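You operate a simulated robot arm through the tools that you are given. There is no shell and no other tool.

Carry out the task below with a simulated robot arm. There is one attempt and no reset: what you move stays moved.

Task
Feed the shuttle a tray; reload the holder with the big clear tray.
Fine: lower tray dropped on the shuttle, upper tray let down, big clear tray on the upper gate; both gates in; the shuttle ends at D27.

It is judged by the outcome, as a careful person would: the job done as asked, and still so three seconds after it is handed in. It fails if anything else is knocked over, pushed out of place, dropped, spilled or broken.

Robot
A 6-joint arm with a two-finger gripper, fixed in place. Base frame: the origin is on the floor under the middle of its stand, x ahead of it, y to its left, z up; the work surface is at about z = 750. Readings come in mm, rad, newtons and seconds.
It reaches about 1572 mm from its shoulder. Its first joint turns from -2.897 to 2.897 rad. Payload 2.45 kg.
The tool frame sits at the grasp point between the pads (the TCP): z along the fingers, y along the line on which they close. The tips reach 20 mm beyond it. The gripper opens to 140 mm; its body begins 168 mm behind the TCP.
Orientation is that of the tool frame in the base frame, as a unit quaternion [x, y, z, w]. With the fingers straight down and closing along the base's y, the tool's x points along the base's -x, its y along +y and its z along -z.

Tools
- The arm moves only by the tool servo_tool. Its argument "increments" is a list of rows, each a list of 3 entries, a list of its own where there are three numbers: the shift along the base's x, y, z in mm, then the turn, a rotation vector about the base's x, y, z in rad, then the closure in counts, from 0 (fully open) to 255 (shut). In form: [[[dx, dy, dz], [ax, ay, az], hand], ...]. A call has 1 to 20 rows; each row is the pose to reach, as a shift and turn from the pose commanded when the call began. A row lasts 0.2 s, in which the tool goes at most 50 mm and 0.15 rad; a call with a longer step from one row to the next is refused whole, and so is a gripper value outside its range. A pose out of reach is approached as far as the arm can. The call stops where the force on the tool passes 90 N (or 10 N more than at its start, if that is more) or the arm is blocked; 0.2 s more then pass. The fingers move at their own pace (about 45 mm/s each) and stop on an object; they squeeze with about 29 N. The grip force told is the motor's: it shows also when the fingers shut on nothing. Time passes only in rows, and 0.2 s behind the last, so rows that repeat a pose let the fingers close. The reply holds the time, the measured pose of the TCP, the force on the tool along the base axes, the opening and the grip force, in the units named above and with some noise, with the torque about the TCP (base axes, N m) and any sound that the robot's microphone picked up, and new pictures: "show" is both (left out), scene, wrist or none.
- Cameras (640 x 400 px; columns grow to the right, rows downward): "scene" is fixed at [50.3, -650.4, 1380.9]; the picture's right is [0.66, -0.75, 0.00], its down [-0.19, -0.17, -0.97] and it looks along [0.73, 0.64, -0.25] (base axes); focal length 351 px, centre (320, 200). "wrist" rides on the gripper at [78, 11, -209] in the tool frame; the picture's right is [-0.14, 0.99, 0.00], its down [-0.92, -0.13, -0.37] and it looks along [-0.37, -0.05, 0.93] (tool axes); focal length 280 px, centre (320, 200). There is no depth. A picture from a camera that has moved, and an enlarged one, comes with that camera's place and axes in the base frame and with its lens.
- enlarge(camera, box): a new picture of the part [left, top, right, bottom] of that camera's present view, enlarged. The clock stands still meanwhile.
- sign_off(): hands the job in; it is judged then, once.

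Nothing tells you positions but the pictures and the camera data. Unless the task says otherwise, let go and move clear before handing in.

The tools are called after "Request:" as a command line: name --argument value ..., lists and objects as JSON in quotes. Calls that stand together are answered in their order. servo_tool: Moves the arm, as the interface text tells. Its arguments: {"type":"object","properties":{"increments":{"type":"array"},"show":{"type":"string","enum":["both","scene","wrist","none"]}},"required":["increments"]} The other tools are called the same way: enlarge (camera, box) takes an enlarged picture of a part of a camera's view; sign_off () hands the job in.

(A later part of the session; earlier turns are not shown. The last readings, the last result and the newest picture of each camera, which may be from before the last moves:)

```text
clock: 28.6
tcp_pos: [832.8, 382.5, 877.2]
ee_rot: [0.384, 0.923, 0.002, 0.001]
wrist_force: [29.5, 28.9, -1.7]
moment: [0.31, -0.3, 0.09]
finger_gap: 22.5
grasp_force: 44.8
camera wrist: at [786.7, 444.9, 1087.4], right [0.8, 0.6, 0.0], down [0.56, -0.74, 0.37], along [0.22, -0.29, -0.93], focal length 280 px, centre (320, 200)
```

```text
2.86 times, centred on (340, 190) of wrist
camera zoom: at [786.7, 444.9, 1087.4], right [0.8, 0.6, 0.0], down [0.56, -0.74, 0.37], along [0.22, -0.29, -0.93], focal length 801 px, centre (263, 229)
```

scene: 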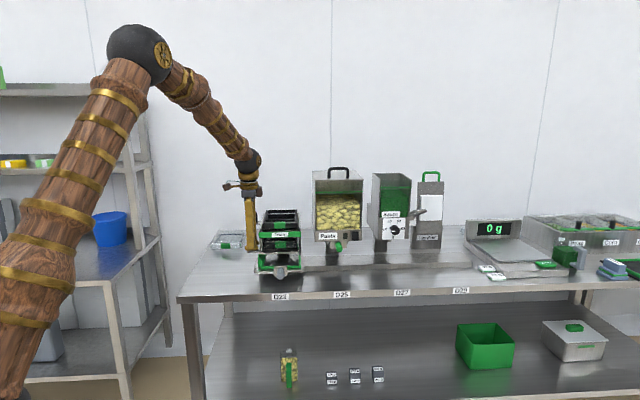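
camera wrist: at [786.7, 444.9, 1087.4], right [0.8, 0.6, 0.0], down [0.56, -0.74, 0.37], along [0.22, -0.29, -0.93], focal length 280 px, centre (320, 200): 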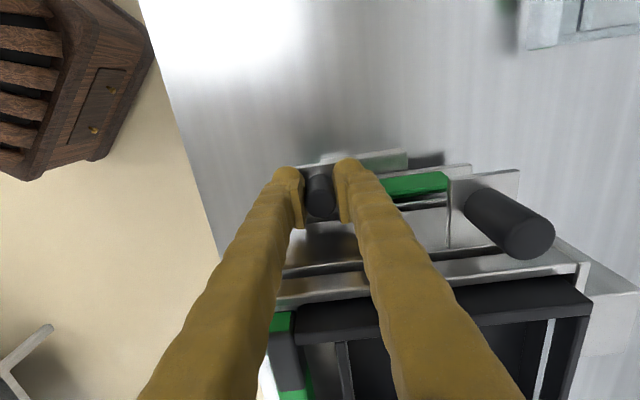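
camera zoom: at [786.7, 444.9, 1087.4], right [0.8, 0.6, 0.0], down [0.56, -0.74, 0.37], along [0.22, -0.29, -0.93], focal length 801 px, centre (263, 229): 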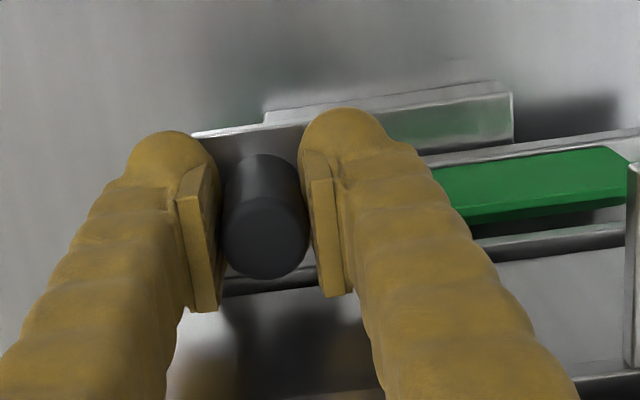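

The knob is gripped (gap 22.5 mm) with some side load along depth. I'll relieve that by about 1.3 mm, then start pulling the gate left.

Request:
servo_tool --increments '[[[1.0, 1.0, 0], [0, 0, 0], 255], [[1.0, 1.0, 0], [0, 0, 0], 255], [[-2.5, 4.5, 0], [0, 0, 0], 255], [[-9, 11, 0], [0, 0, 0], 255], [[-16, 18, 0], [0, 0, 0], 255]]'

```text
clock: 29.8
tcp_pos: [816.7, 399.2, 877.4]
ee_rot: [0.383, 0.924, 0.0, 0.0]
wrist_force: [14.5, 14.3, 0.0]
moment: [-0.4, -0.65, 0.13]
finger_gap: 22.9
grasp_force: 45.4
camera wrist: at [770.2, 462.3, 1087.4], right [0.8, 0.6, 0.0], down [0.56, -0.74, 0.37], along [0.22, -0.29, -0.93], focal length 280 px, centre (320, 200)
```

scene: 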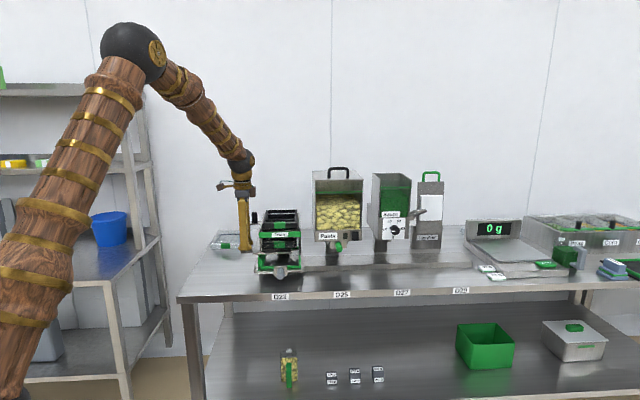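
wrist: 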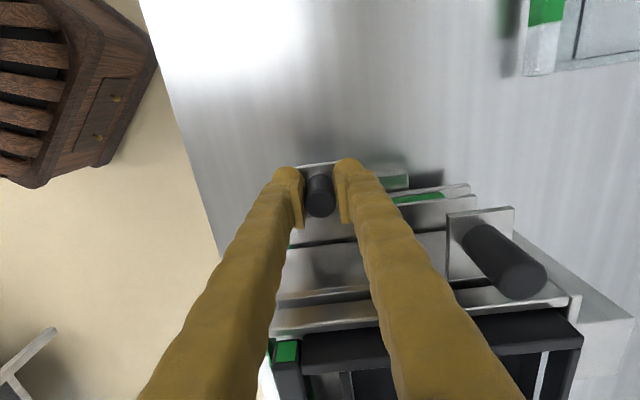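

The gate is sliding with little resistance, so I'll keep pulling.

Request:
servo_tool --increments '[[[-6.6, 7.4, 0], [0, 0, 0], 255], [[-13.6, 14.4, 0], [0, 0, 0], 255], [[-20.6, 21.4, 0], [0, 0, 0], 255], [[-27.6, 28.4, 0], [0, 0, 0], 255], [[-34.6, 35.4, 0], [0, 0, 0], 255], [[-41.6, 42.4, 0], [0, 0, 0], 255], [[-48.6, 49.4, 0], [0, 0, 0], 255], [[-55.6, 56.4, 0], [0, 0, 0], 255], [[-62.6, 63.4, 0], [0, 0, 0], 255]]'

Request:
enlarge --camera "scene" --box '[200, 180, 320, 290]'

```text
clock: 31.8
tcp_pos: [753.5, 461.2, 877.1]
ee_rot: [0.384, 0.923, 0.001, -0.001]
wrist_force: [-1.9, -2.4, 10.7]
moment: [-0.19, -0.13, 0.0]
finger_gap: 22.9
grasp_force: 44.6
camera wrist: at [707.1, 525.4, 1087.1], right [0.8, 0.6, 0.0], down [0.56, -0.74, 0.37], along [0.22, -0.29, -0.93], focal length 280 px, centre (320, 200)
```

scene: 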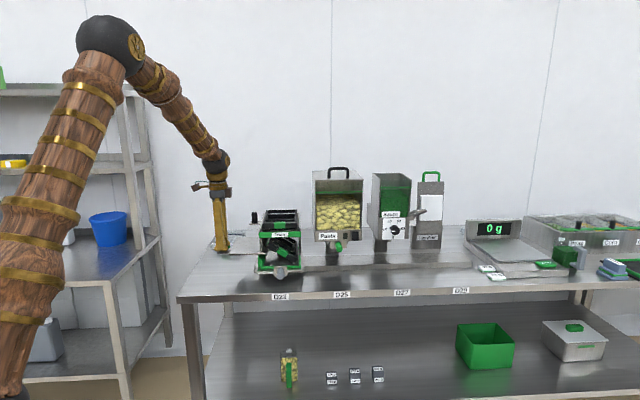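
wrist: 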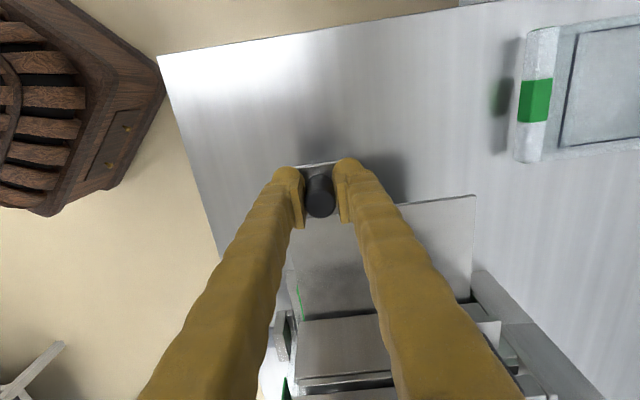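

```text
3.64 times, centred on (260, 235) of scene
camera zoom: at [50.3, -650.4, 1380.9], right [0.66, -0.75, 0.0], down [-0.19, -0.17, -0.97], along [0.73, 0.64, -0.25], focal length 1276 px, centre (538, 73)
```

zoom: 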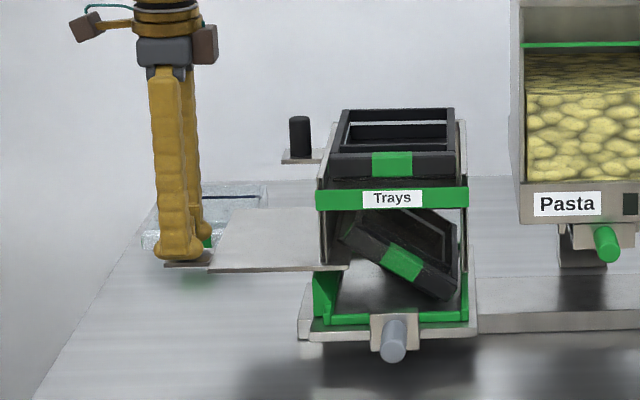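

The right side of the lower tray has dropped and its left edge still rests on the gate. I'll keep pulling slowly.

Request:
servo_tool --increments '[[[-3, 3, 0], [0, 0, 0], 255], [[-6, 6, 0], [0, 0, 0], 255], [[-9, 9, 0], [0, 0, 0], 255], [[-12, 12, 0], [0, 0, 0], 255], [[-12, 12, 0], [0, 0, 0], 255]]' --show "scene"

Request:
enlarge --camera "scene" --box '[200, 180, 320, 290]'

```text
clock: 33.0
tcp_pos: [742.4, 473.7, 876.9]
ee_rot: [0.384, 0.923, 0.0, 0.0]
wrist_force: [-2.8, -1.0, -0.3]
moment: [-0.37, -0.32, 0.01]
finger_gap: 22.6
grasp_force: 44.9
```

scene: 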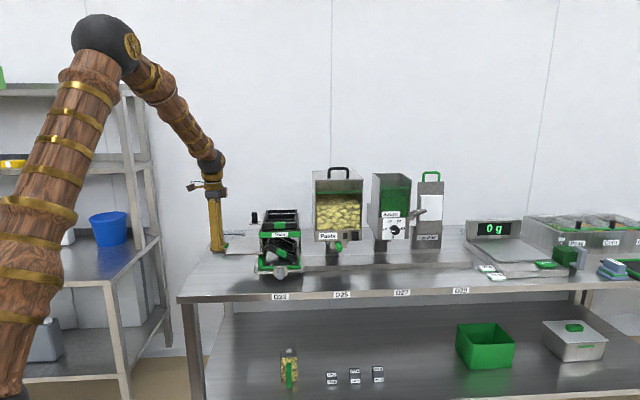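

```text
3.64 times, centred on (260, 235) of scene
camera zoom: at [50.3, -650.4, 1380.9], right [0.66, -0.75, 0.0], down [-0.19, -0.17, -0.97], along [0.73, 0.64, -0.25], focal length 1276 px, centre (538, 73)
```

zoom: 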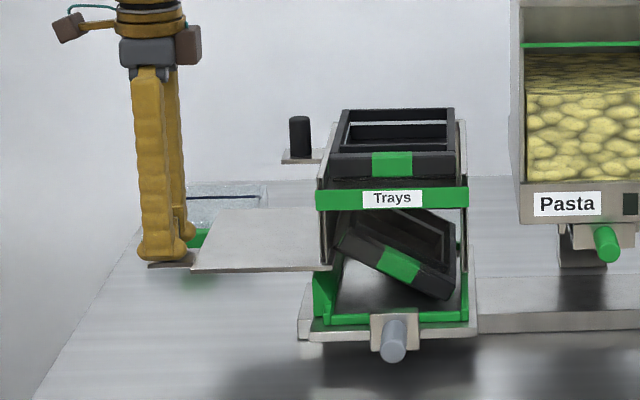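

Request:
servo_tool --increments '[[[-2, 2, 0], [0, 0, 0], 255], [[-4, 4, 0], [0, 0, 0], 255], [[-4, 4, 0], [0, 0, 0], 255]]' --show "scene"

Request:
enlarge --camera "scene" --box '[220, 200, 310, 290]'

```text
clock: 33.8
tcp_pos: [736.2, 478.2, 876.4]
ee_rot: [0.384, 0.923, 0.001, -0.001]
wrist_force: [0.8, -0.3, 0.6]
moment: [0.34, 0.34, 0.02]
finger_gap: 22.6
grasp_force: 44.8
```

scene: 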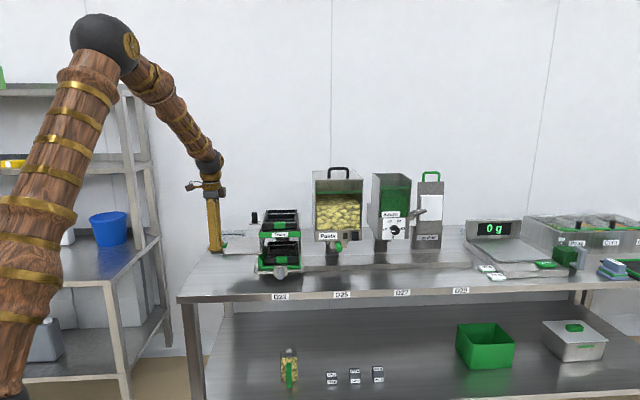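

```text
4.44 times, centred on (265, 245) of scene
camera zoom: at [50.3, -650.4, 1380.9], right [0.66, -0.75, 0.0], down [-0.19, -0.17, -0.97], along [0.73, 0.64, -0.25], focal length 1559 px, centre (564, 0)
```

zoom: 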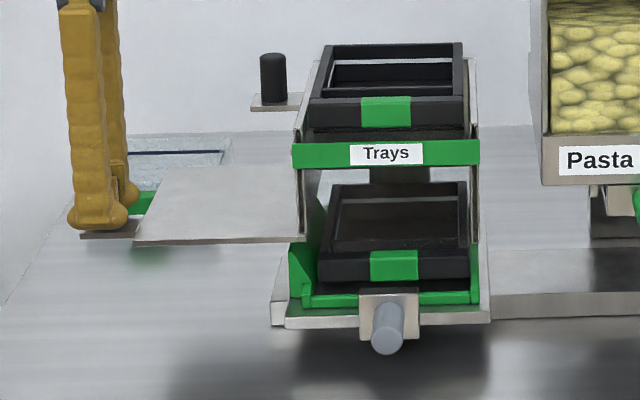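

The lower tray now sits level on the shuttle. I'll push the lower gate back in, carefully.

Request:
servo_tool --increments '[[[6, -6, 0], [0, 0, 0], 255], [[13, -13, 0], [0, 0, 0], 255], [[20, -20, 0], [0, 0, 0], 255], [[27, -27, 0], [0, 0, 0], 255], [[34, -34, 0], [0, 0, 0], 255], [[41, -41, 0], [0, 0, 0], 255]]'

Request:
enlarge --camera "scene" --box '[220, 200, 310, 290]'

```text
clock: 35.2
tcp_pos: [777.3, 437.8, 877.7]
ee_rot: [0.384, 0.923, 0.0, 0.0]
wrist_force: [-0.1, -1.8, -1.3]
moment: [0.34, 0.36, -0.04]
finger_gap: 22.5
grasp_force: 45.0
camera wrist: at [732.1, 500.5, 1086.8], right [0.8, 0.6, 0.0], down [0.56, -0.74, 0.37], along [0.22, -0.29, -0.93], focal length 280 px, centre (320, 200)
```

scene: 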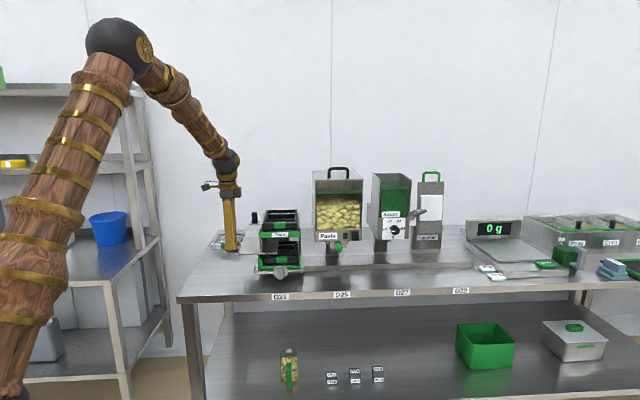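
wrist: 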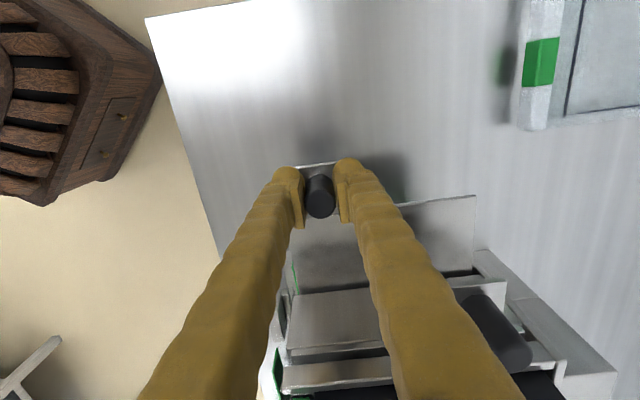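

```text
4.44 times, centred on (265, 245) of scene
camera zoom: at [50.3, -650.4, 1380.9], right [0.66, -0.75, 0.0], down [-0.19, -0.17, -0.97], along [0.73, 0.64, -0.25], focal length 1559 px, centre (564, 0)
```

zoom: 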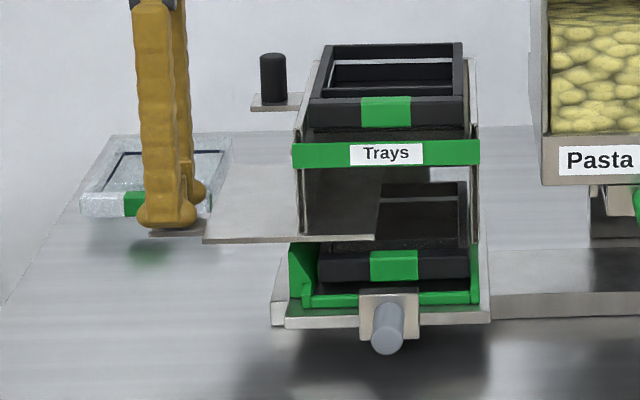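

Request:
servo_tool --increments '[[[7, -7, 0], [0, 0, 0], 255], [[14, -14, 0], [0, 0, 0], 255], [[21, -21, 0], [0, 0, 0], 255], [[28, -28, 0], [0, 0, 0], 255], [[35, -35, 0], [0, 0, 0], 255], [[42, -42, 0], [0, 0, 0], 255], [[49, -49, 0], [0, 0, 0], 255], [[54, -54, 0], [0, 0, 0], 255], [[56, -56, 0], [0, 0, 0], 255], [[56, -56, 0], [0, 0, 0], 255]]'

Request:
enlarge --camera "scene" --box '[220, 200, 310, 290]'

```text
clock: 37.4
tcp_pos: [835.2, 381.4, 877.9]
ee_rot: [0.383, 0.924, 0.0, -0.001]
wrist_force: [-2.2, 14.7, 3.6]
moment: [0.26, 0.13, 0.01]
finger_gap: 22.5
grasp_force: 44.7
camera wrist: at [788.1, 444.4, 1087.0], right [0.8, 0.6, 0.0], down [0.56, -0.74, 0.37], along [0.22, -0.29, -0.93], focal length 280 px, centre (320, 200)
```

scene: 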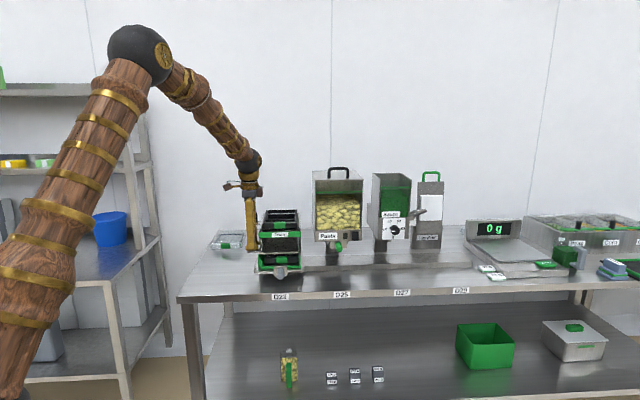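
wrist: 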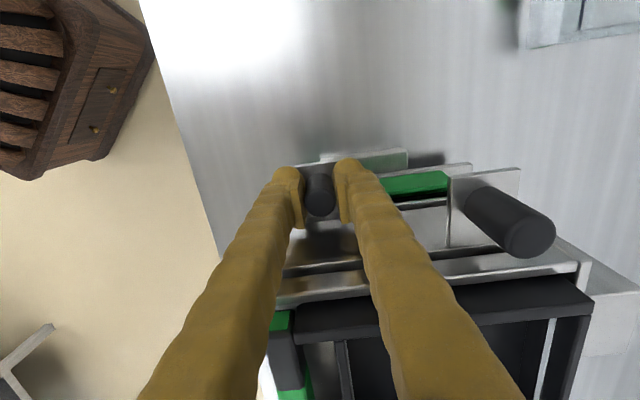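

```text
4.44 times, centred on (265, 245) of scene
camera zoom: at [50.3, -650.4, 1380.9], right [0.66, -0.75, 0.0], down [-0.19, -0.17, -0.97], along [0.73, 0.64, -0.25], focal length 1559 px, centre (564, 0)
```

zoom: 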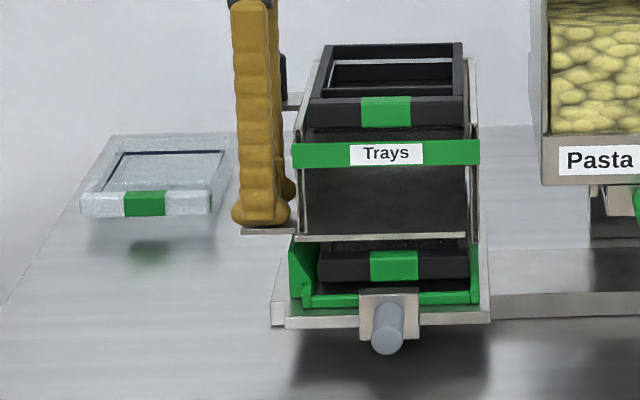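

The lower gate is fully back in. I'll release, rise, and move over to the upper knob.

Request:
servo_tool --increments '[[[-1, 1, 0], [0, 0, 0], 255], [[-1, 1, 0], [0, 0, 0], 170], [[-1, 1, 0], [0, 0, 0], 170], [[-1, 1, 0], [0, 0, 0], 170], [[-1, 1, 0], [0, 0, 0], 170], [[-1, 1, 30], [0, 0, 0], 170], [[-1, 1, 70], [0, 0, 0], 170], [[-1, 1, 115], [0, 0, 0], 170], [[-1, 1, 160], [0, 0, 0], 170], [[20, 22, 170], [0, 0, 0], 170], [[45, 47, 170], [0, 0, 0], 170], [[68, 70, 170], [0, 0, 0], 170], [[68, 70, 170], [0, 0, 0], 170]]'

Request:
enlarge --camera "wrist" --box '[220, 100, 460, 280]'

Request:
enlarge --camera "scene" --box '[210, 190, 310, 290]'

```text
clock: 40.2
tcp_pos: [904.3, 451.7, 1046.0]
ee_rot: [0.384, 0.923, 0.001, -0.001]
wrist_force: [1.0, -0.6, 0.0]
moment: [0.01, 0.0, -0.05]
finger_gap: 46.5
grasp_force: 0.1
camera wrist: at [856.4, 514.3, 1255.9], right [0.8, 0.6, 0.0], down [0.56, -0.74, 0.37], along [0.22, -0.29, -0.93], focal length 280 px, centre (320, 200)
```

scene: 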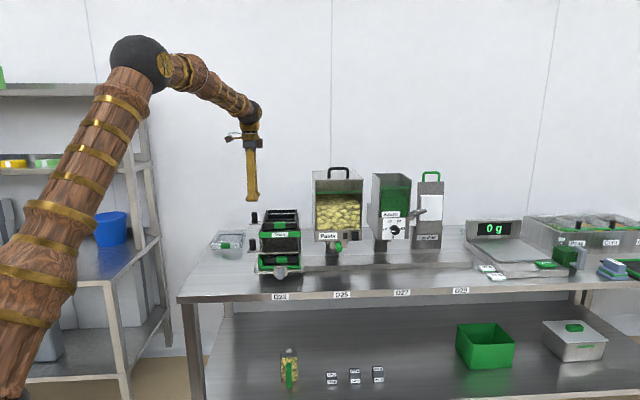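
wrist: 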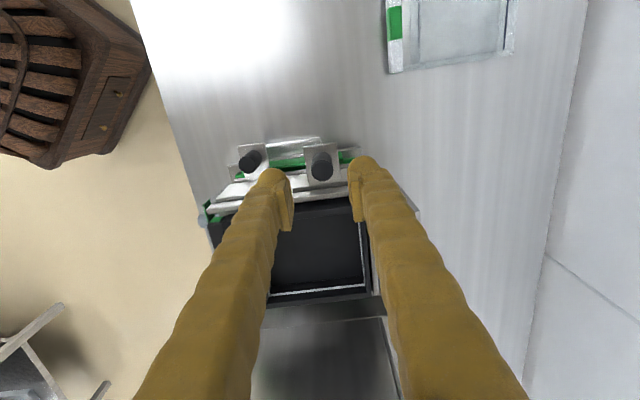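

```text
2.22 times, centred on (340, 190) of wrist
camera zoom: at [856.4, 514.3, 1255.9], right [0.8, 0.6, 0.0], down [0.56, -0.74, 0.37], along [0.22, -0.29, -0.93], focal length 623 px, centre (276, 222)
```

zoom: 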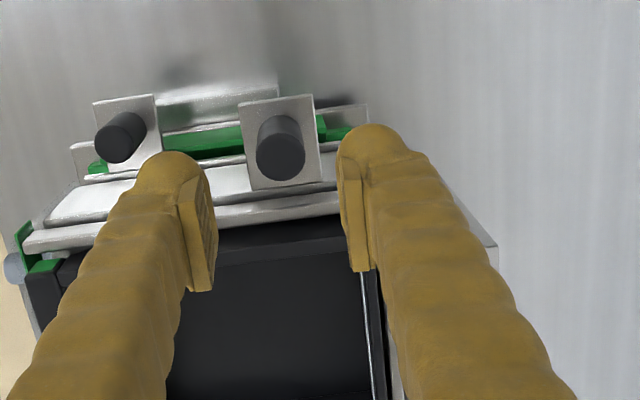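

```text
4.00 times, centred on (260, 240) of scene
camera zoom: at [50.3, -650.4, 1380.9], right [0.66, -0.75, 0.0], down [-0.19, -0.17, -0.97], along [0.73, 0.64, -0.25], focal length 1403 px, centre (560, 40)
```

zoom: 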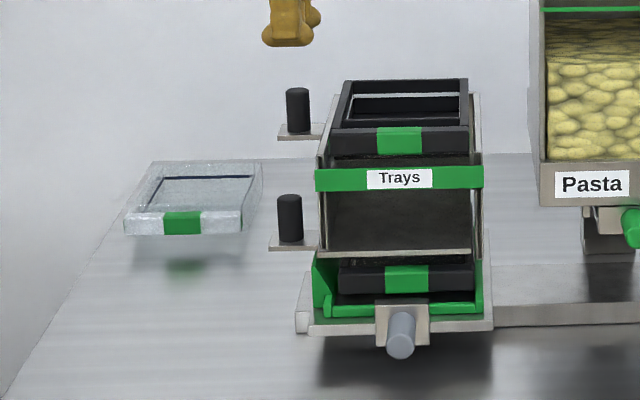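

The upper knob is centred under the fingers. I'll descend onto it and grip.

Request:
servo_tool --increments '[[[2.6, 1.2, -25], [0, 0, 0], 170], [[2.6, 1.2, -50], [0, 0, 0], 170], [[2.6, 1.2, -70], [0, 0, 0], 170], [[2.6, 1.2, -80], [0, 0, 0], 170], [[2.6, 1.2, -86], [0, 0, 0], 170], [[2.6, 1.2, -86], [0, 0, 0], 170]]'

Request:
enlarge --camera "wrist" --box '[220, 120, 440, 260]'

Request:
enlarge --camera "scene" --box '[210, 170, 310, 290]'

```text
clock: 41.6
tcp_pos: [905.9, 451.2, 961.5]
ee_rot: [0.384, 0.923, 0.001, -0.001]
wrist_force: [0.2, 0.2, -0.5]
moment: [0.02, 0.0, -0.04]
finger_gap: 46.7
grasp_force: 0.2
camera wrist: at [859.4, 515.1, 1170.9], right [0.8, 0.6, 0.0], down [0.56, -0.74, 0.37], along [0.22, -0.29, -0.93], focal length 280 px, centre (320, 200)
```

scene: 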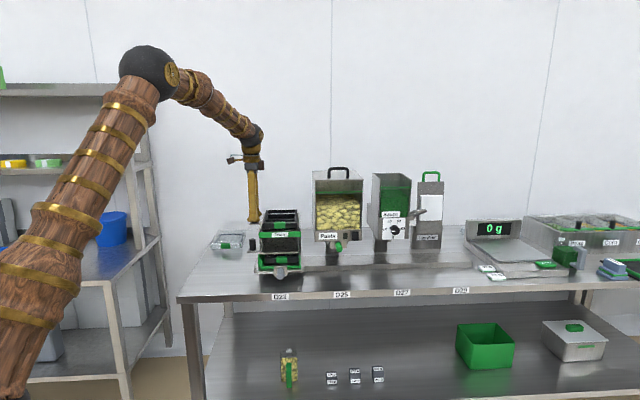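
wrist: 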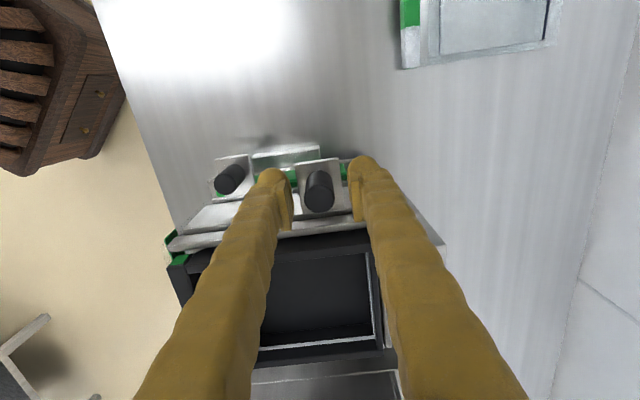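

```text
2.86 times, centred on (330, 190) of wrist
camera zoom: at [859.4, 515.1, 1170.9], right [0.8, 0.6, 0.0], down [0.56, -0.74, 0.37], along [0.22, -0.29, -0.93], focal length 801 px, centre (291, 229)
```

zoom: 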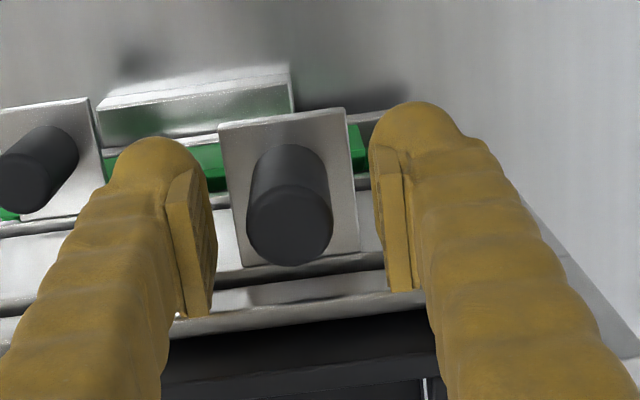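

```text
3.33 times, centred on (260, 230) of scene
camera zoom: at [50.3, -650.4, 1380.9], right [0.66, -0.75, 0.0], down [-0.19, -0.17, -0.97], along [0.73, 0.64, -0.25], focal length 1169 px, centre (520, 100)
```

zoom: 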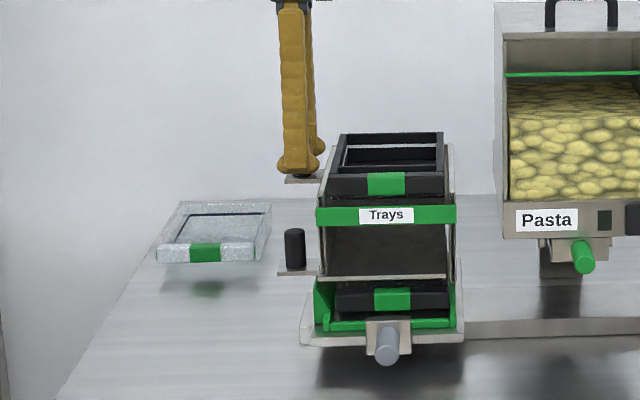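

Request:
servo_tool --increments '[[[0, 0, 0], [0, 0, 0], 255], [[0, 0, 0], [0, 0, 0], 255], [[0, 0, 0], [0, 0, 0], 255], [[0, 0, 0], [0, 0, 0], 255], [[0, 0, 0], [0, 0, 0], 255]]' --show "wrist"

```text
clock: 42.8
tcp_pos: [906.5, 451.2, 961.1]
ee_rot: [0.384, 0.923, -0.001, 0.0]
wrist_force: [-9.8, -8.1, -0.2]
moment: [-0.1, 0.11, 0.01]
finger_gap: 22.3
grasp_force: 44.7
camera wrist: at [859.3, 514.8, 1170.8], right [0.8, 0.6, 0.0], down [0.56, -0.74, 0.37], along [0.22, -0.29, -0.93], focal length 280 px, centre (320, 200)
```

wrist: 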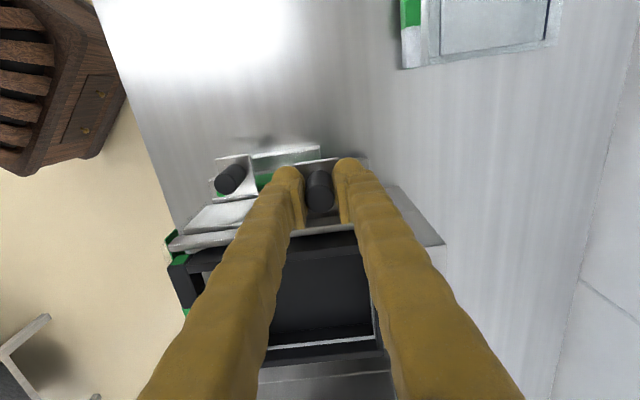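

Request:
servo_tool --increments '[[[-5, 5, 0], [0, 0, 0], 255], [[-12, 12, 0], [0, 0, 0], 255], [[-19, 19, 0], [0, 0, 0], 255], [[-26, 26, 0], [0, 0, 0], 255], [[-33, 33, 0], [0, 0, 0], 255], [[-40, 40, 0], [0, 0, 0], 255], [[-47, 47, 0], [0, 0, 0], 255], [[-54, 54, 0], [0, 0, 0], 255], [[-61, 61, 0], [0, 0, 0], 255], [[-68, 68, 0], [0, 0, 0], 255], [[-75, 75, 0], [0, 0, 0], 255], [[-82, 82, 0], [0, 0, 0], 255], [[-89, 89, 0], [0, 0, 0], 255], [[-92, 92, 0], [0, 0, 0], 255]]'

Request:
enlarge --camera "scene" --box '[210, 190, 310, 290]'

```text
clock: 45.8
tcp_pos: [811.1, 545.4, 962.8]
ee_rot: [0.384, 0.923, 0.0, -0.001]
wrist_force: [-7.7, -8.5, -6.7]
moment: [-0.65, -0.53, 0.02]
finger_gap: 22.3
grasp_force: 45.4
camera wrist: at [766.3, 607.7, 1170.8], right [0.8, 0.6, 0.0], down [0.56, -0.74, 0.37], along [0.22, -0.29, -0.93], focal length 280 px, centre (320, 200)
```

scene: 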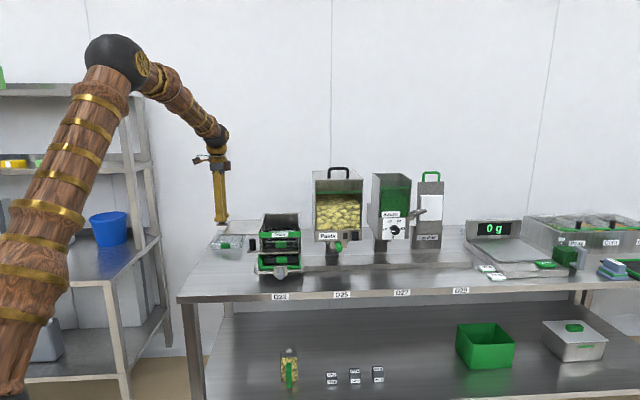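
wrist: 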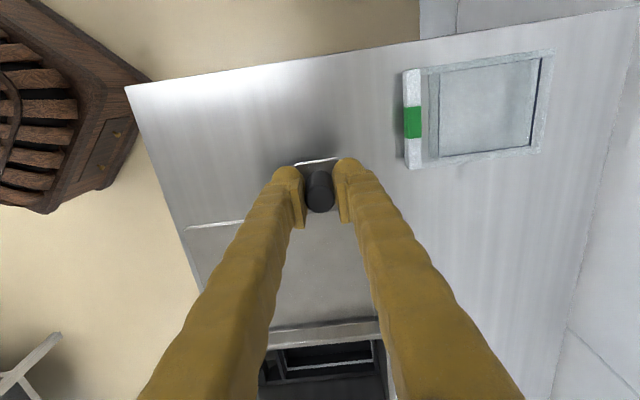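

```text
4.00 times, centred on (260, 240) of scene
camera zoom: at [50.3, -650.4, 1380.9], right [0.66, -0.75, 0.0], down [-0.19, -0.17, -0.97], along [0.73, 0.64, -0.25], focal length 1403 px, centre (560, 40)
```

zoom: 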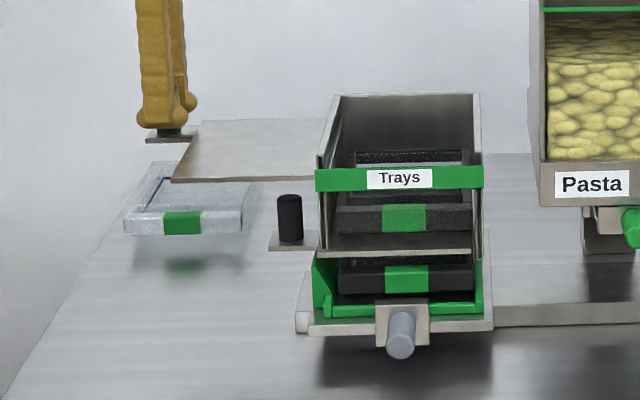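

The upper tray dropped level onto the lower gate. I'll push the upper gate back in.

Request:
servo_tool --increments '[[[5, -5, 0], [0, 0, 0], 255], [[12, -12, 0], [0, 0, 0], 255], [[19, -19, 0], [0, 0, 0], 255], [[26, -26, 0], [0, 0, 0], 255], [[33, -33, 0], [0, 0, 0], 255], [[40, -40, 0], [0, 0, 0], 255], [[47, -47, 0], [0, 0, 0], 255], [[54, -54, 0], [0, 0, 0], 255], [[61, -61, 0], [0, 0, 0], 255], [[68, -68, 0], [0, 0, 0], 255], [[75, -75, 0], [0, 0, 0], 255], [[82, -82, 0], [0, 0, 0], 255], [[89, -89, 0], [0, 0, 0], 255], [[93, -93, 0], [0, 0, 0], 255], [[95, -95, 0], [0, 0, 0], 255], [[95, -95, 0], [0, 0, 0], 255]]'

Request:
enlarge --camera "scene" --box '[210, 190, 310, 290]'

```text
clock: 49.2
tcp_pos: [908.8, 448.8, 962.0]
ee_rot: [0.383, 0.924, 0.0, 0.0]
wrist_force: [-17.9, -1.7, 0.8]
moment: [0.15, 0.34, 0.0]
finger_gap: 22.6
grasp_force: 44.4
camera wrist: at [861.9, 511.9, 1171.4], right [0.8, 0.6, 0.0], down [0.56, -0.74, 0.37], along [0.22, -0.29, -0.93], focal length 280 px, centre (320, 200)
```

scene: 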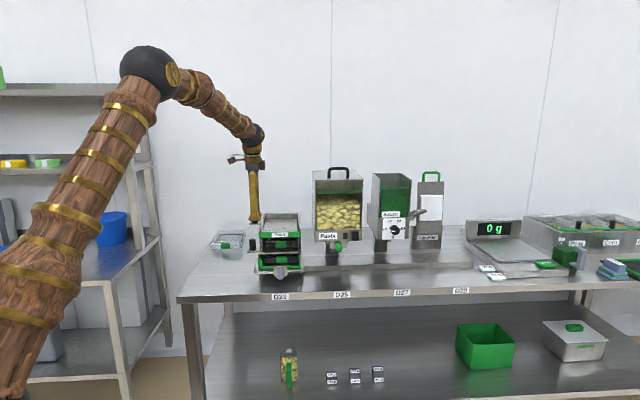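
wrist: 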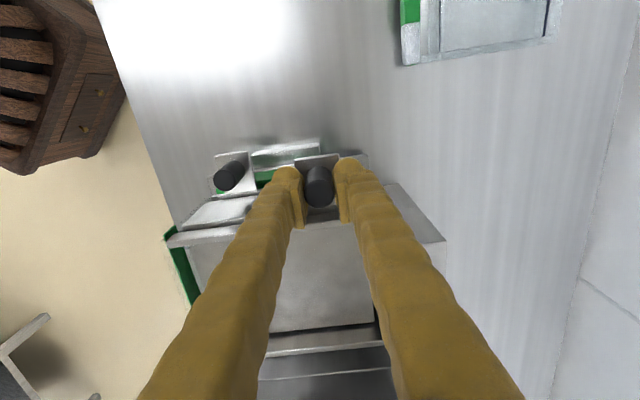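

```text
4.00 times, centred on (260, 240) of scene
camera zoom: at [50.3, -650.4, 1380.9], right [0.66, -0.75, 0.0], down [-0.19, -0.17, -0.97], along [0.73, 0.64, -0.25], focal length 1403 px, centre (560, 40)
```

zoom: 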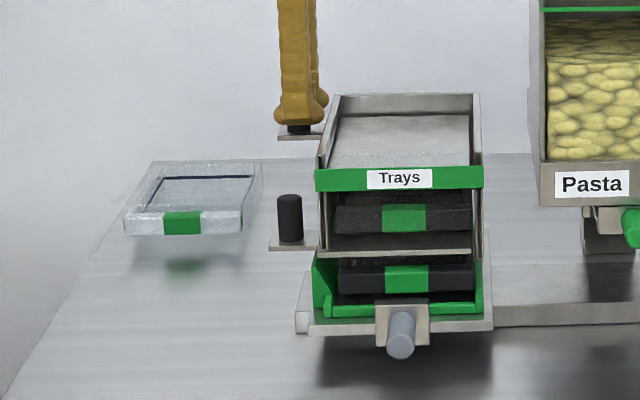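

Both gates are back in their original positions. I'll release the upper knob, rise, and move over the clear tray to inspect it.

Request:
servo_tool --increments '[[[-1.5, 1.5, 0], [0, 0, 0], 255], [[-1.5, 1.5, 0], [0, 0, 0], 170], [[-1.5, 1.5, 0], [0, 0, 0], 170], [[-1.5, 1.5, 0], [0, 0, 0], 170], [[-1.5, 1.5, 0], [0, 0, 0], 170], [[-1.5, 1.5, 30], [0, 0, 0], 170], [[-1.5, 1.5, 70], [0, 0, 0], 170], [[-1.5, 1.5, 115], [0, 0, 0], 170], [[-4, 45, 120], [0, 0, 0], 100], [[-6, 90, 120], [0, 0, 0], 100], [[-8, 135, 110], [0, 0, 0], 100], [[-10, 180, 90], [0, 0, 0], 100], [[-11, 201, 60], [0, 0, 0], 100], [[-11, 201, 40], [0, 0, 0], 100]]'

Request:
enlarge --camera "wrist" --box '[220, 80, 500, 280]'

Request:
enlarge --camera "scene" --box '[200, 190, 310, 290]'

```text
clock: 52.2
tcp_pos: [897.9, 649.2, 1002.6]
ee_rot: [0.384, 0.924, 0.001, 0.0]
wrist_force: [-0.6, -0.3, 0.7]
moment: [0.02, -0.01, 0.03]
finger_gap: 84.9
grasp_force: 0.1
camera wrist: at [850.8, 712.5, 1211.9], right [0.8, 0.6, 0.0], down [0.56, -0.74, 0.37], along [0.22, -0.29, -0.93], focal length 280 px, centre (320, 200)
```

scene: 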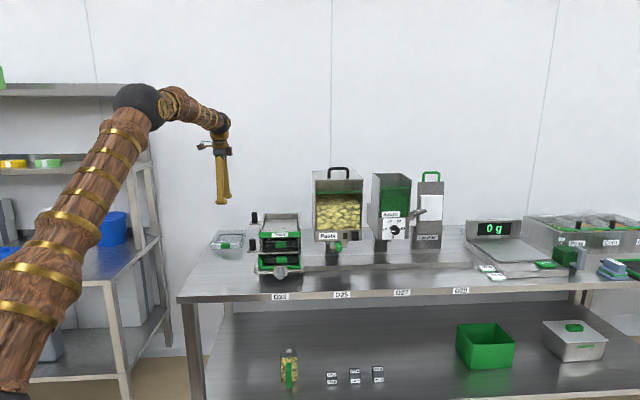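
wrist: 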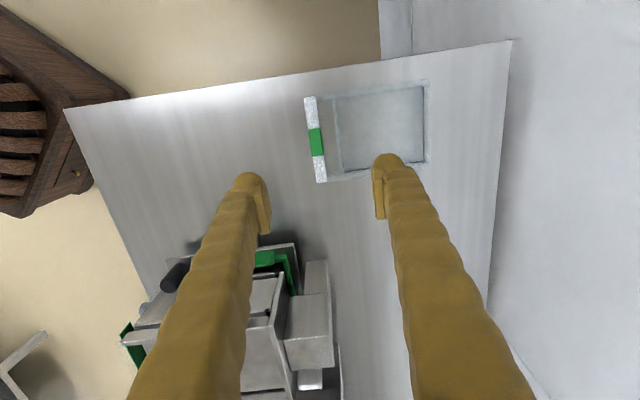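

```text
2.00 times, centred on (360, 180) of wrist
camera zoom: at [850.8, 712.5, 1211.9], right [0.8, 0.6, 0.0], down [0.56, -0.74, 0.37], along [0.22, -0.29, -0.93], focal length 561 px, centre (240, 240)
```

zoom: 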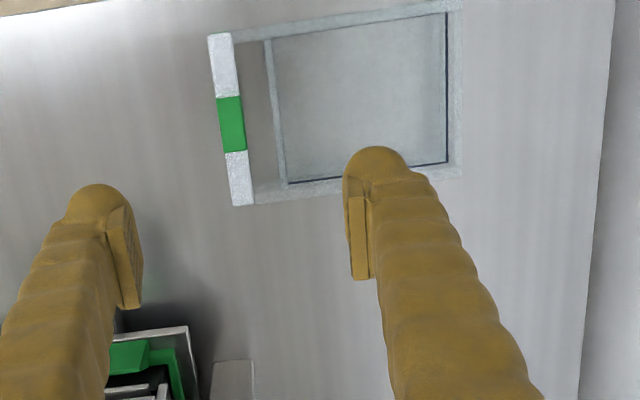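

```text
4.00 times, centred on (255, 240) of scene
camera zoom: at [50.3, -650.4, 1380.9], right [0.66, -0.75, 0.0], down [-0.19, -0.17, -0.97], along [0.73, 0.64, -0.25], focal length 1403 px, centre (580, 40)
```

zoom: 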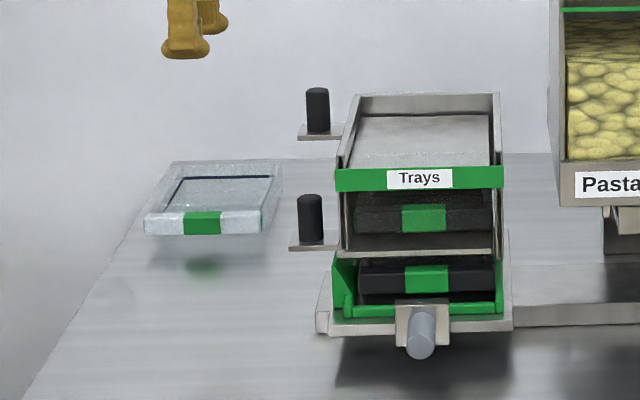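

The clear tray's front bar spans r 109–235 and d 1080–1097, with a gap and then the basin's front wall behind it. I'll straddle the bar and front wall (about 46 mm) from above, lowering in stages.

Request:
servo_tool --increments '[[[4, 9.5, -40], [0, 0, 0], 100], [[4, 9.5, -80], [0, 0, 0], 100], [[4, 9.5, -120], [0, 0, 0], 100], [[4, 9.5, -150], [0, 0, 0], 100], [[4, 9.5, -150], [0, 0, 0], 100]]'

Request:
enlarge --camera "wrist" --box '[200, 60, 500, 260]'

Request:
enlarge --camera "scene" --box '[190, 190, 290, 270]'

```text
clock: 53.4
tcp_pos: [899.9, 658.3, 849.0]
ee_rot: [0.383, 0.924, 0.001, -0.001]
wrist_force: [-0.2, -0.1, 0.2]
moment: [0.02, 0.01, 0.01]
finger_gap: 85.0
grasp_force: 0.0
camera wrist: at [853.7, 721.5, 1060.0], right [0.8, 0.6, 0.0], down [0.56, -0.74, 0.37], along [0.22, -0.29, -0.93], focal length 280 px, centre (320, 200)
```

scene: 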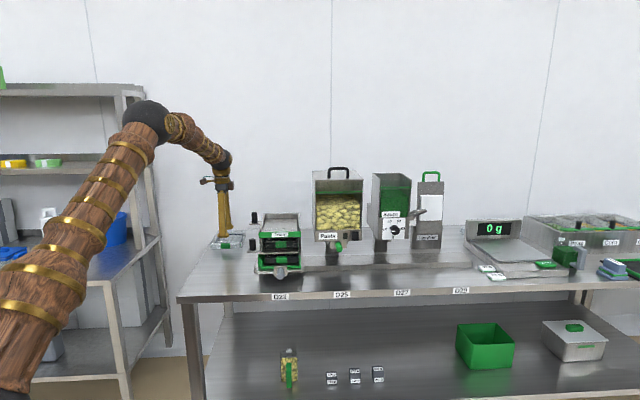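
wrist: 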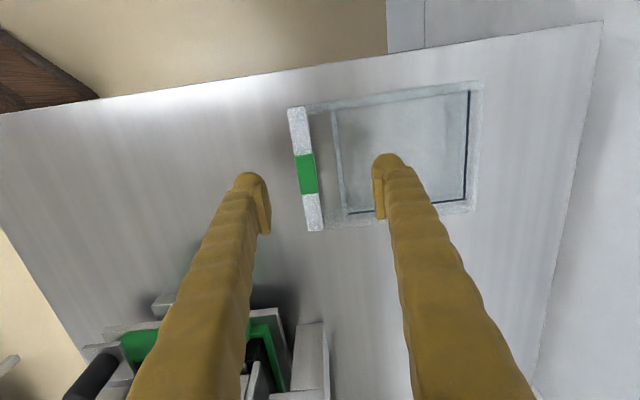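

```text
2.00 times, centred on (350, 160) of wrist
camera zoom: at [853.7, 721.5, 1060.0], right [0.8, 0.6, 0.0], down [0.56, -0.74, 0.37], along [0.22, -0.29, -0.93], focal length 561 px, centre (260, 280)
```

zoom: 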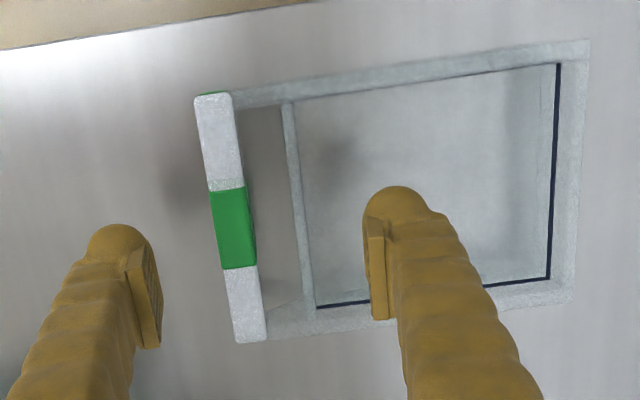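

```text
5.00 times, centred on (240, 230) of scene
camera zoom: at [50.3, -650.4, 1380.9], right [0.66, -0.75, 0.0], down [-0.19, -0.17, -0.97], along [0.73, 0.64, -0.25], focal length 1754 px, centre (720, 50)
```

zoom: 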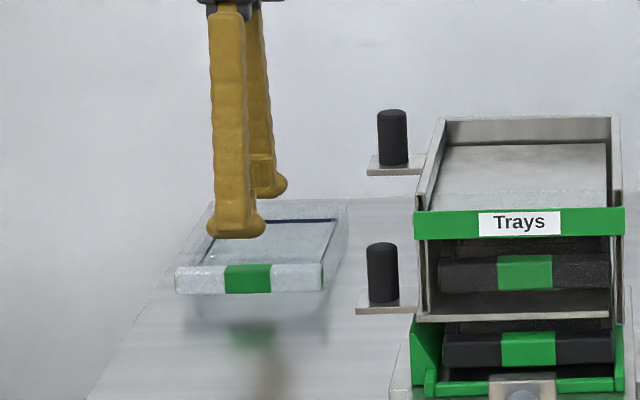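

The bar is level with z 771–795 and well centred. I'll shift 2 mm and lower so the fingertips end at the bar's lower edge, then close.

Request:
servo_tool --increments '[[[1.4, 1.4, -20], [0, 0, 0], 100], [[1.4, 1.4, -40], [0, 0, 0], 100], [[1.4, 1.4, -52], [0, 0, 0], 100], [[1.4, 1.4, -58], [0, 0, 0], 100], [[1.4, 1.4, -58], [0, 0, 0], 100]]'

Request:
enlarge --camera "wrist" --box '[200, 60, 500, 260]'

Request:
enlarge --camera "scene" --box '[190, 190, 290, 270]'

```text
clock: 54.6
tcp_pos: [902.8, 661.5, 793.6]
ee_rot: [0.383, 0.924, 0.0, -0.001]
wrist_force: [0.3, 0.2, 0.5]
moment: [0.0, 0.0, 0.01]
finger_gap: 84.9
grasp_force: 0.0
camera wrist: at [856.2, 723.8, 1003.3], right [0.8, 0.6, 0.0], down [0.56, -0.74, 0.37], along [0.22, -0.29, -0.93], focal length 280 px, centre (320, 200)
```

scene: 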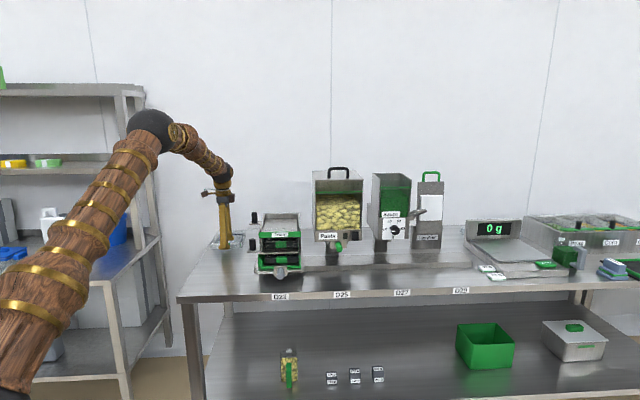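
wrist: 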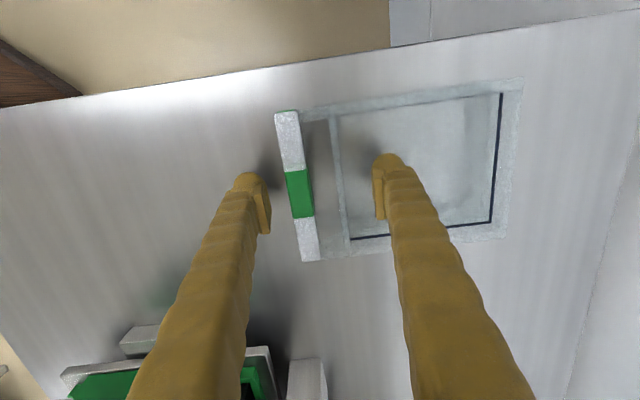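

```text
2.00 times, centred on (350, 160) of wrist
camera zoom: at [856.2, 723.8, 1003.3], right [0.8, 0.6, 0.0], down [0.56, -0.74, 0.37], along [0.22, -0.29, -0.93], focal length 561 px, centre (260, 280)
```

zoom: 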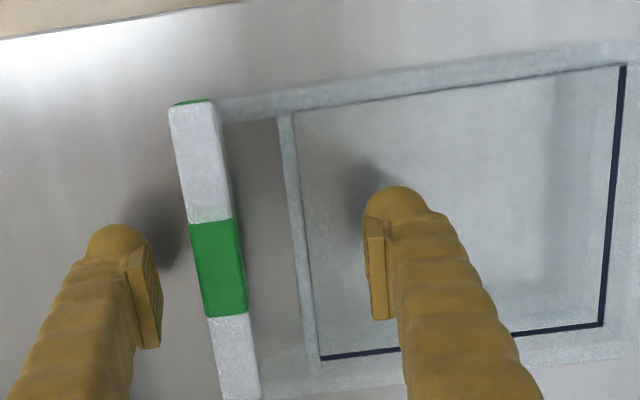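

```text
5.00 times, centred on (240, 230) of scene
camera zoom: at [50.3, -650.4, 1380.9], right [0.66, -0.75, 0.0], down [-0.19, -0.17, -0.97], along [0.73, 0.64, -0.25], focal length 1754 px, centre (720, 50)
```

zoom: 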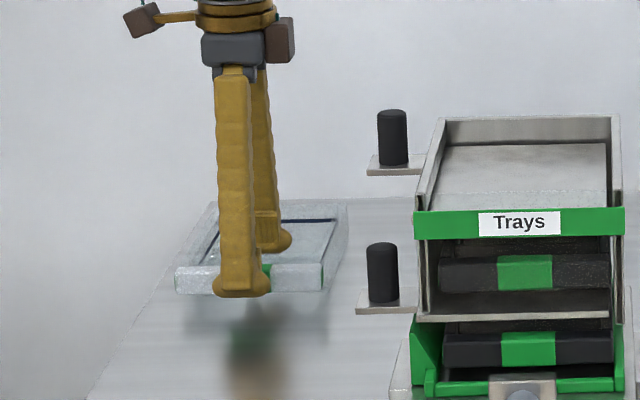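

Fingers are at the right height. I'll shift 2.5 mm forward to centre, then close.

Request:
servo_tool --increments '[[[-1.8, -1.8, -1], [0, 0, 0], 100], [[-1.8, -1.8, -1], [0, 0, 0], 140], [[-1.8, -1.8, -1], [0, 0, 0], 255], [[-1.8, -1.8, -1], [0, 0, 0], 255], [[-1.8, -1.8, -1], [0, 0, 0], 255], [[-1.8, -1.8, -1], [0, 0, 0], 255], [[-1.8, -1.8, -1], [0, 0, 0], 255]]'

Request:
enlarge --camera "wrist" --box '[200, 60, 500, 260]'

Request:
enlarge --camera "scene" --box '[190, 190, 290, 270]'

```text
clock: 56.2
tcp_pos: [901.1, 659.1, 792.7]
ee_rot: [0.384, 0.923, 0.0, -0.002]
wrist_force: [0.1, -0.1, 0.0]
moment: [-0.02, 0.05, 0.03]
finger_gap: 44.6
grasp_force: 28.3
camera wrist: at [854.5, 722.4, 1002.3], right [0.8, 0.6, 0.0], down [0.56, -0.74, 0.37], along [0.22, -0.29, -0.93], focal length 280 px, centre (320, 200)
```

scene: 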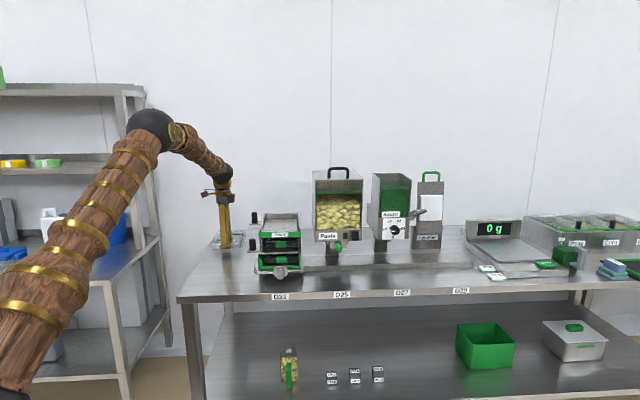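
wrist: 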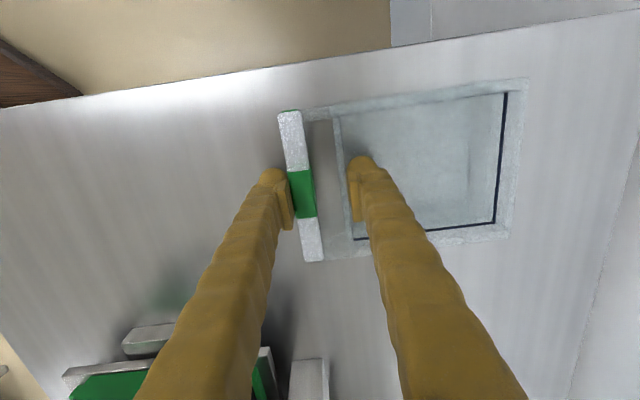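

```text
2.00 times, centred on (350, 160) of wrist
camera zoom: at [854.5, 722.4, 1002.3], right [0.8, 0.6, 0.0], down [0.56, -0.74, 0.37], along [0.22, -0.29, -0.93], focal length 561 px, centre (260, 280)
```

zoom: 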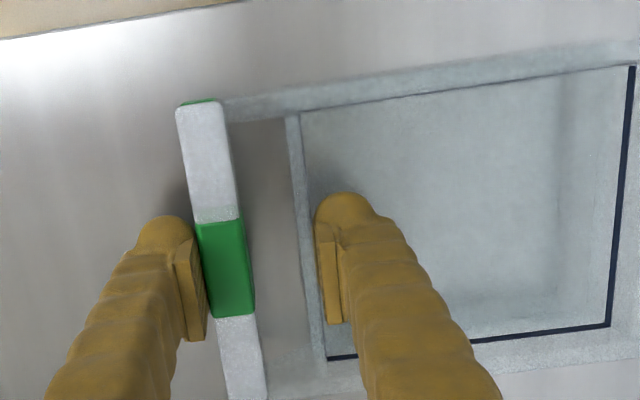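

```text
5.00 times, centred on (240, 230) of scene
camera zoom: at [50.3, -650.4, 1380.9], right [0.66, -0.75, 0.0], down [-0.19, -0.17, -0.97], along [0.73, 0.64, -0.25], focal length 1754 px, centre (720, 50)
```

zoom: 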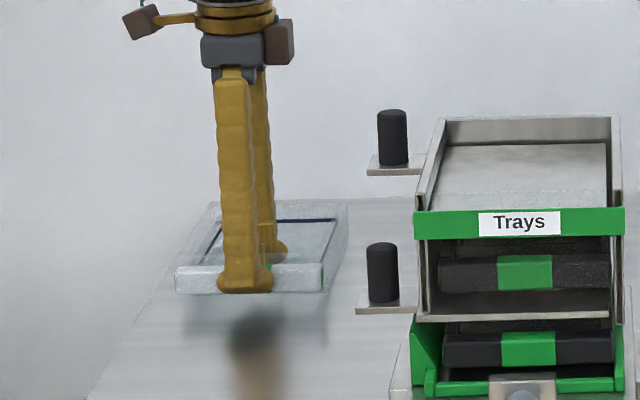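

Contact at 44.6 mm. I'll let the grip build, then lift slightly to test.

Request:
servo_tool --increments '[[[0, 0, 0], [0, 0, 0], 255], [[0, 0, 0], [0, 0, 0], 255], [[0, 0, 0], [0, 0, 0], 255], [[0, 0, 8], [0, 0, 0], 255], [[0, 0, 20], [0, 0, 0], 255], [[0, 0, 35], [0, 0, 0], 255], [[0, 0, 50], [0, 0, 0], 255], [[0, 0, 50], [0, 0, 0], 255]]'

Request:
enlarge --camera "wrist" --box '[200, 60, 500, 260]'

Request:
enlarge --camera "scene" --box '[190, 190, 290, 270]'

```text
clock: 58.0
tcp_pos: [901.9, 658.9, 840.8]
ee_rot: [0.384, 0.923, 0.001, -0.001]
wrist_force: [0.2, 0.7, -0.4]
moment: [0.01, -0.01, -0.02]
finger_gap: 44.6
grasp_force: 29.0
camera wrist: at [855.0, 722.9, 1050.9], right [0.8, 0.6, 0.0], down [0.56, -0.74, 0.37], along [0.22, -0.29, -0.93], focal length 280 px, centre (320, 200)
```

scene: 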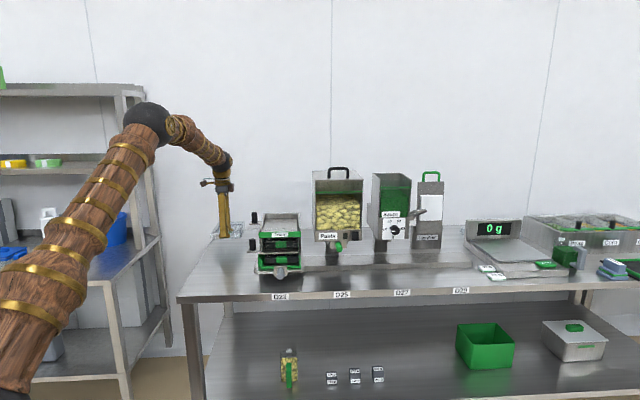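
wrist: 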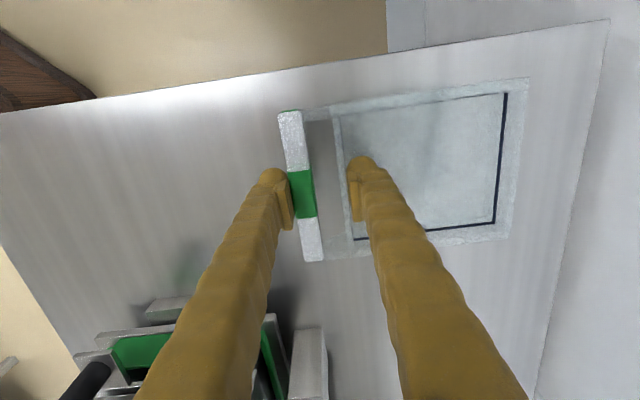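

```text
2.00 times, centred on (350, 160) of wrist
camera zoom: at [855.0, 722.9, 1050.9], right [0.8, 0.6, 0.0], down [0.56, -0.74, 0.37], along [0.22, -0.29, -0.93], focal length 561 px, centre (260, 280)
```

zoom: 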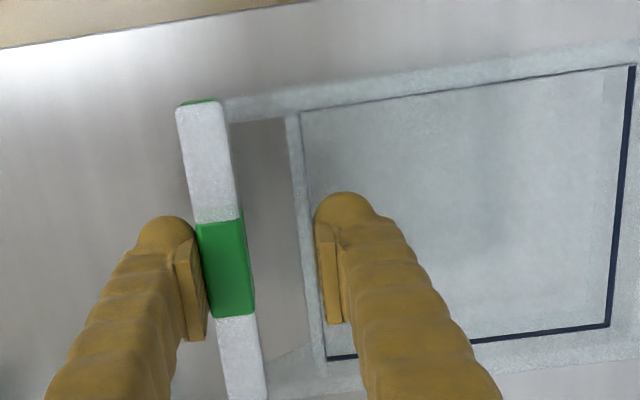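

```text
5.00 times, centred on (240, 230) of scene
camera zoom: at [50.3, -650.4, 1380.9], right [0.66, -0.75, 0.0], down [-0.19, -0.17, -0.97], along [0.73, 0.64, -0.25], focal length 1754 px, centre (720, 50)
```

zoom: 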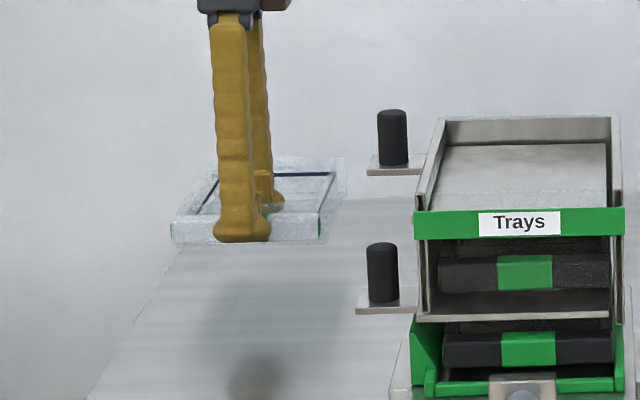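

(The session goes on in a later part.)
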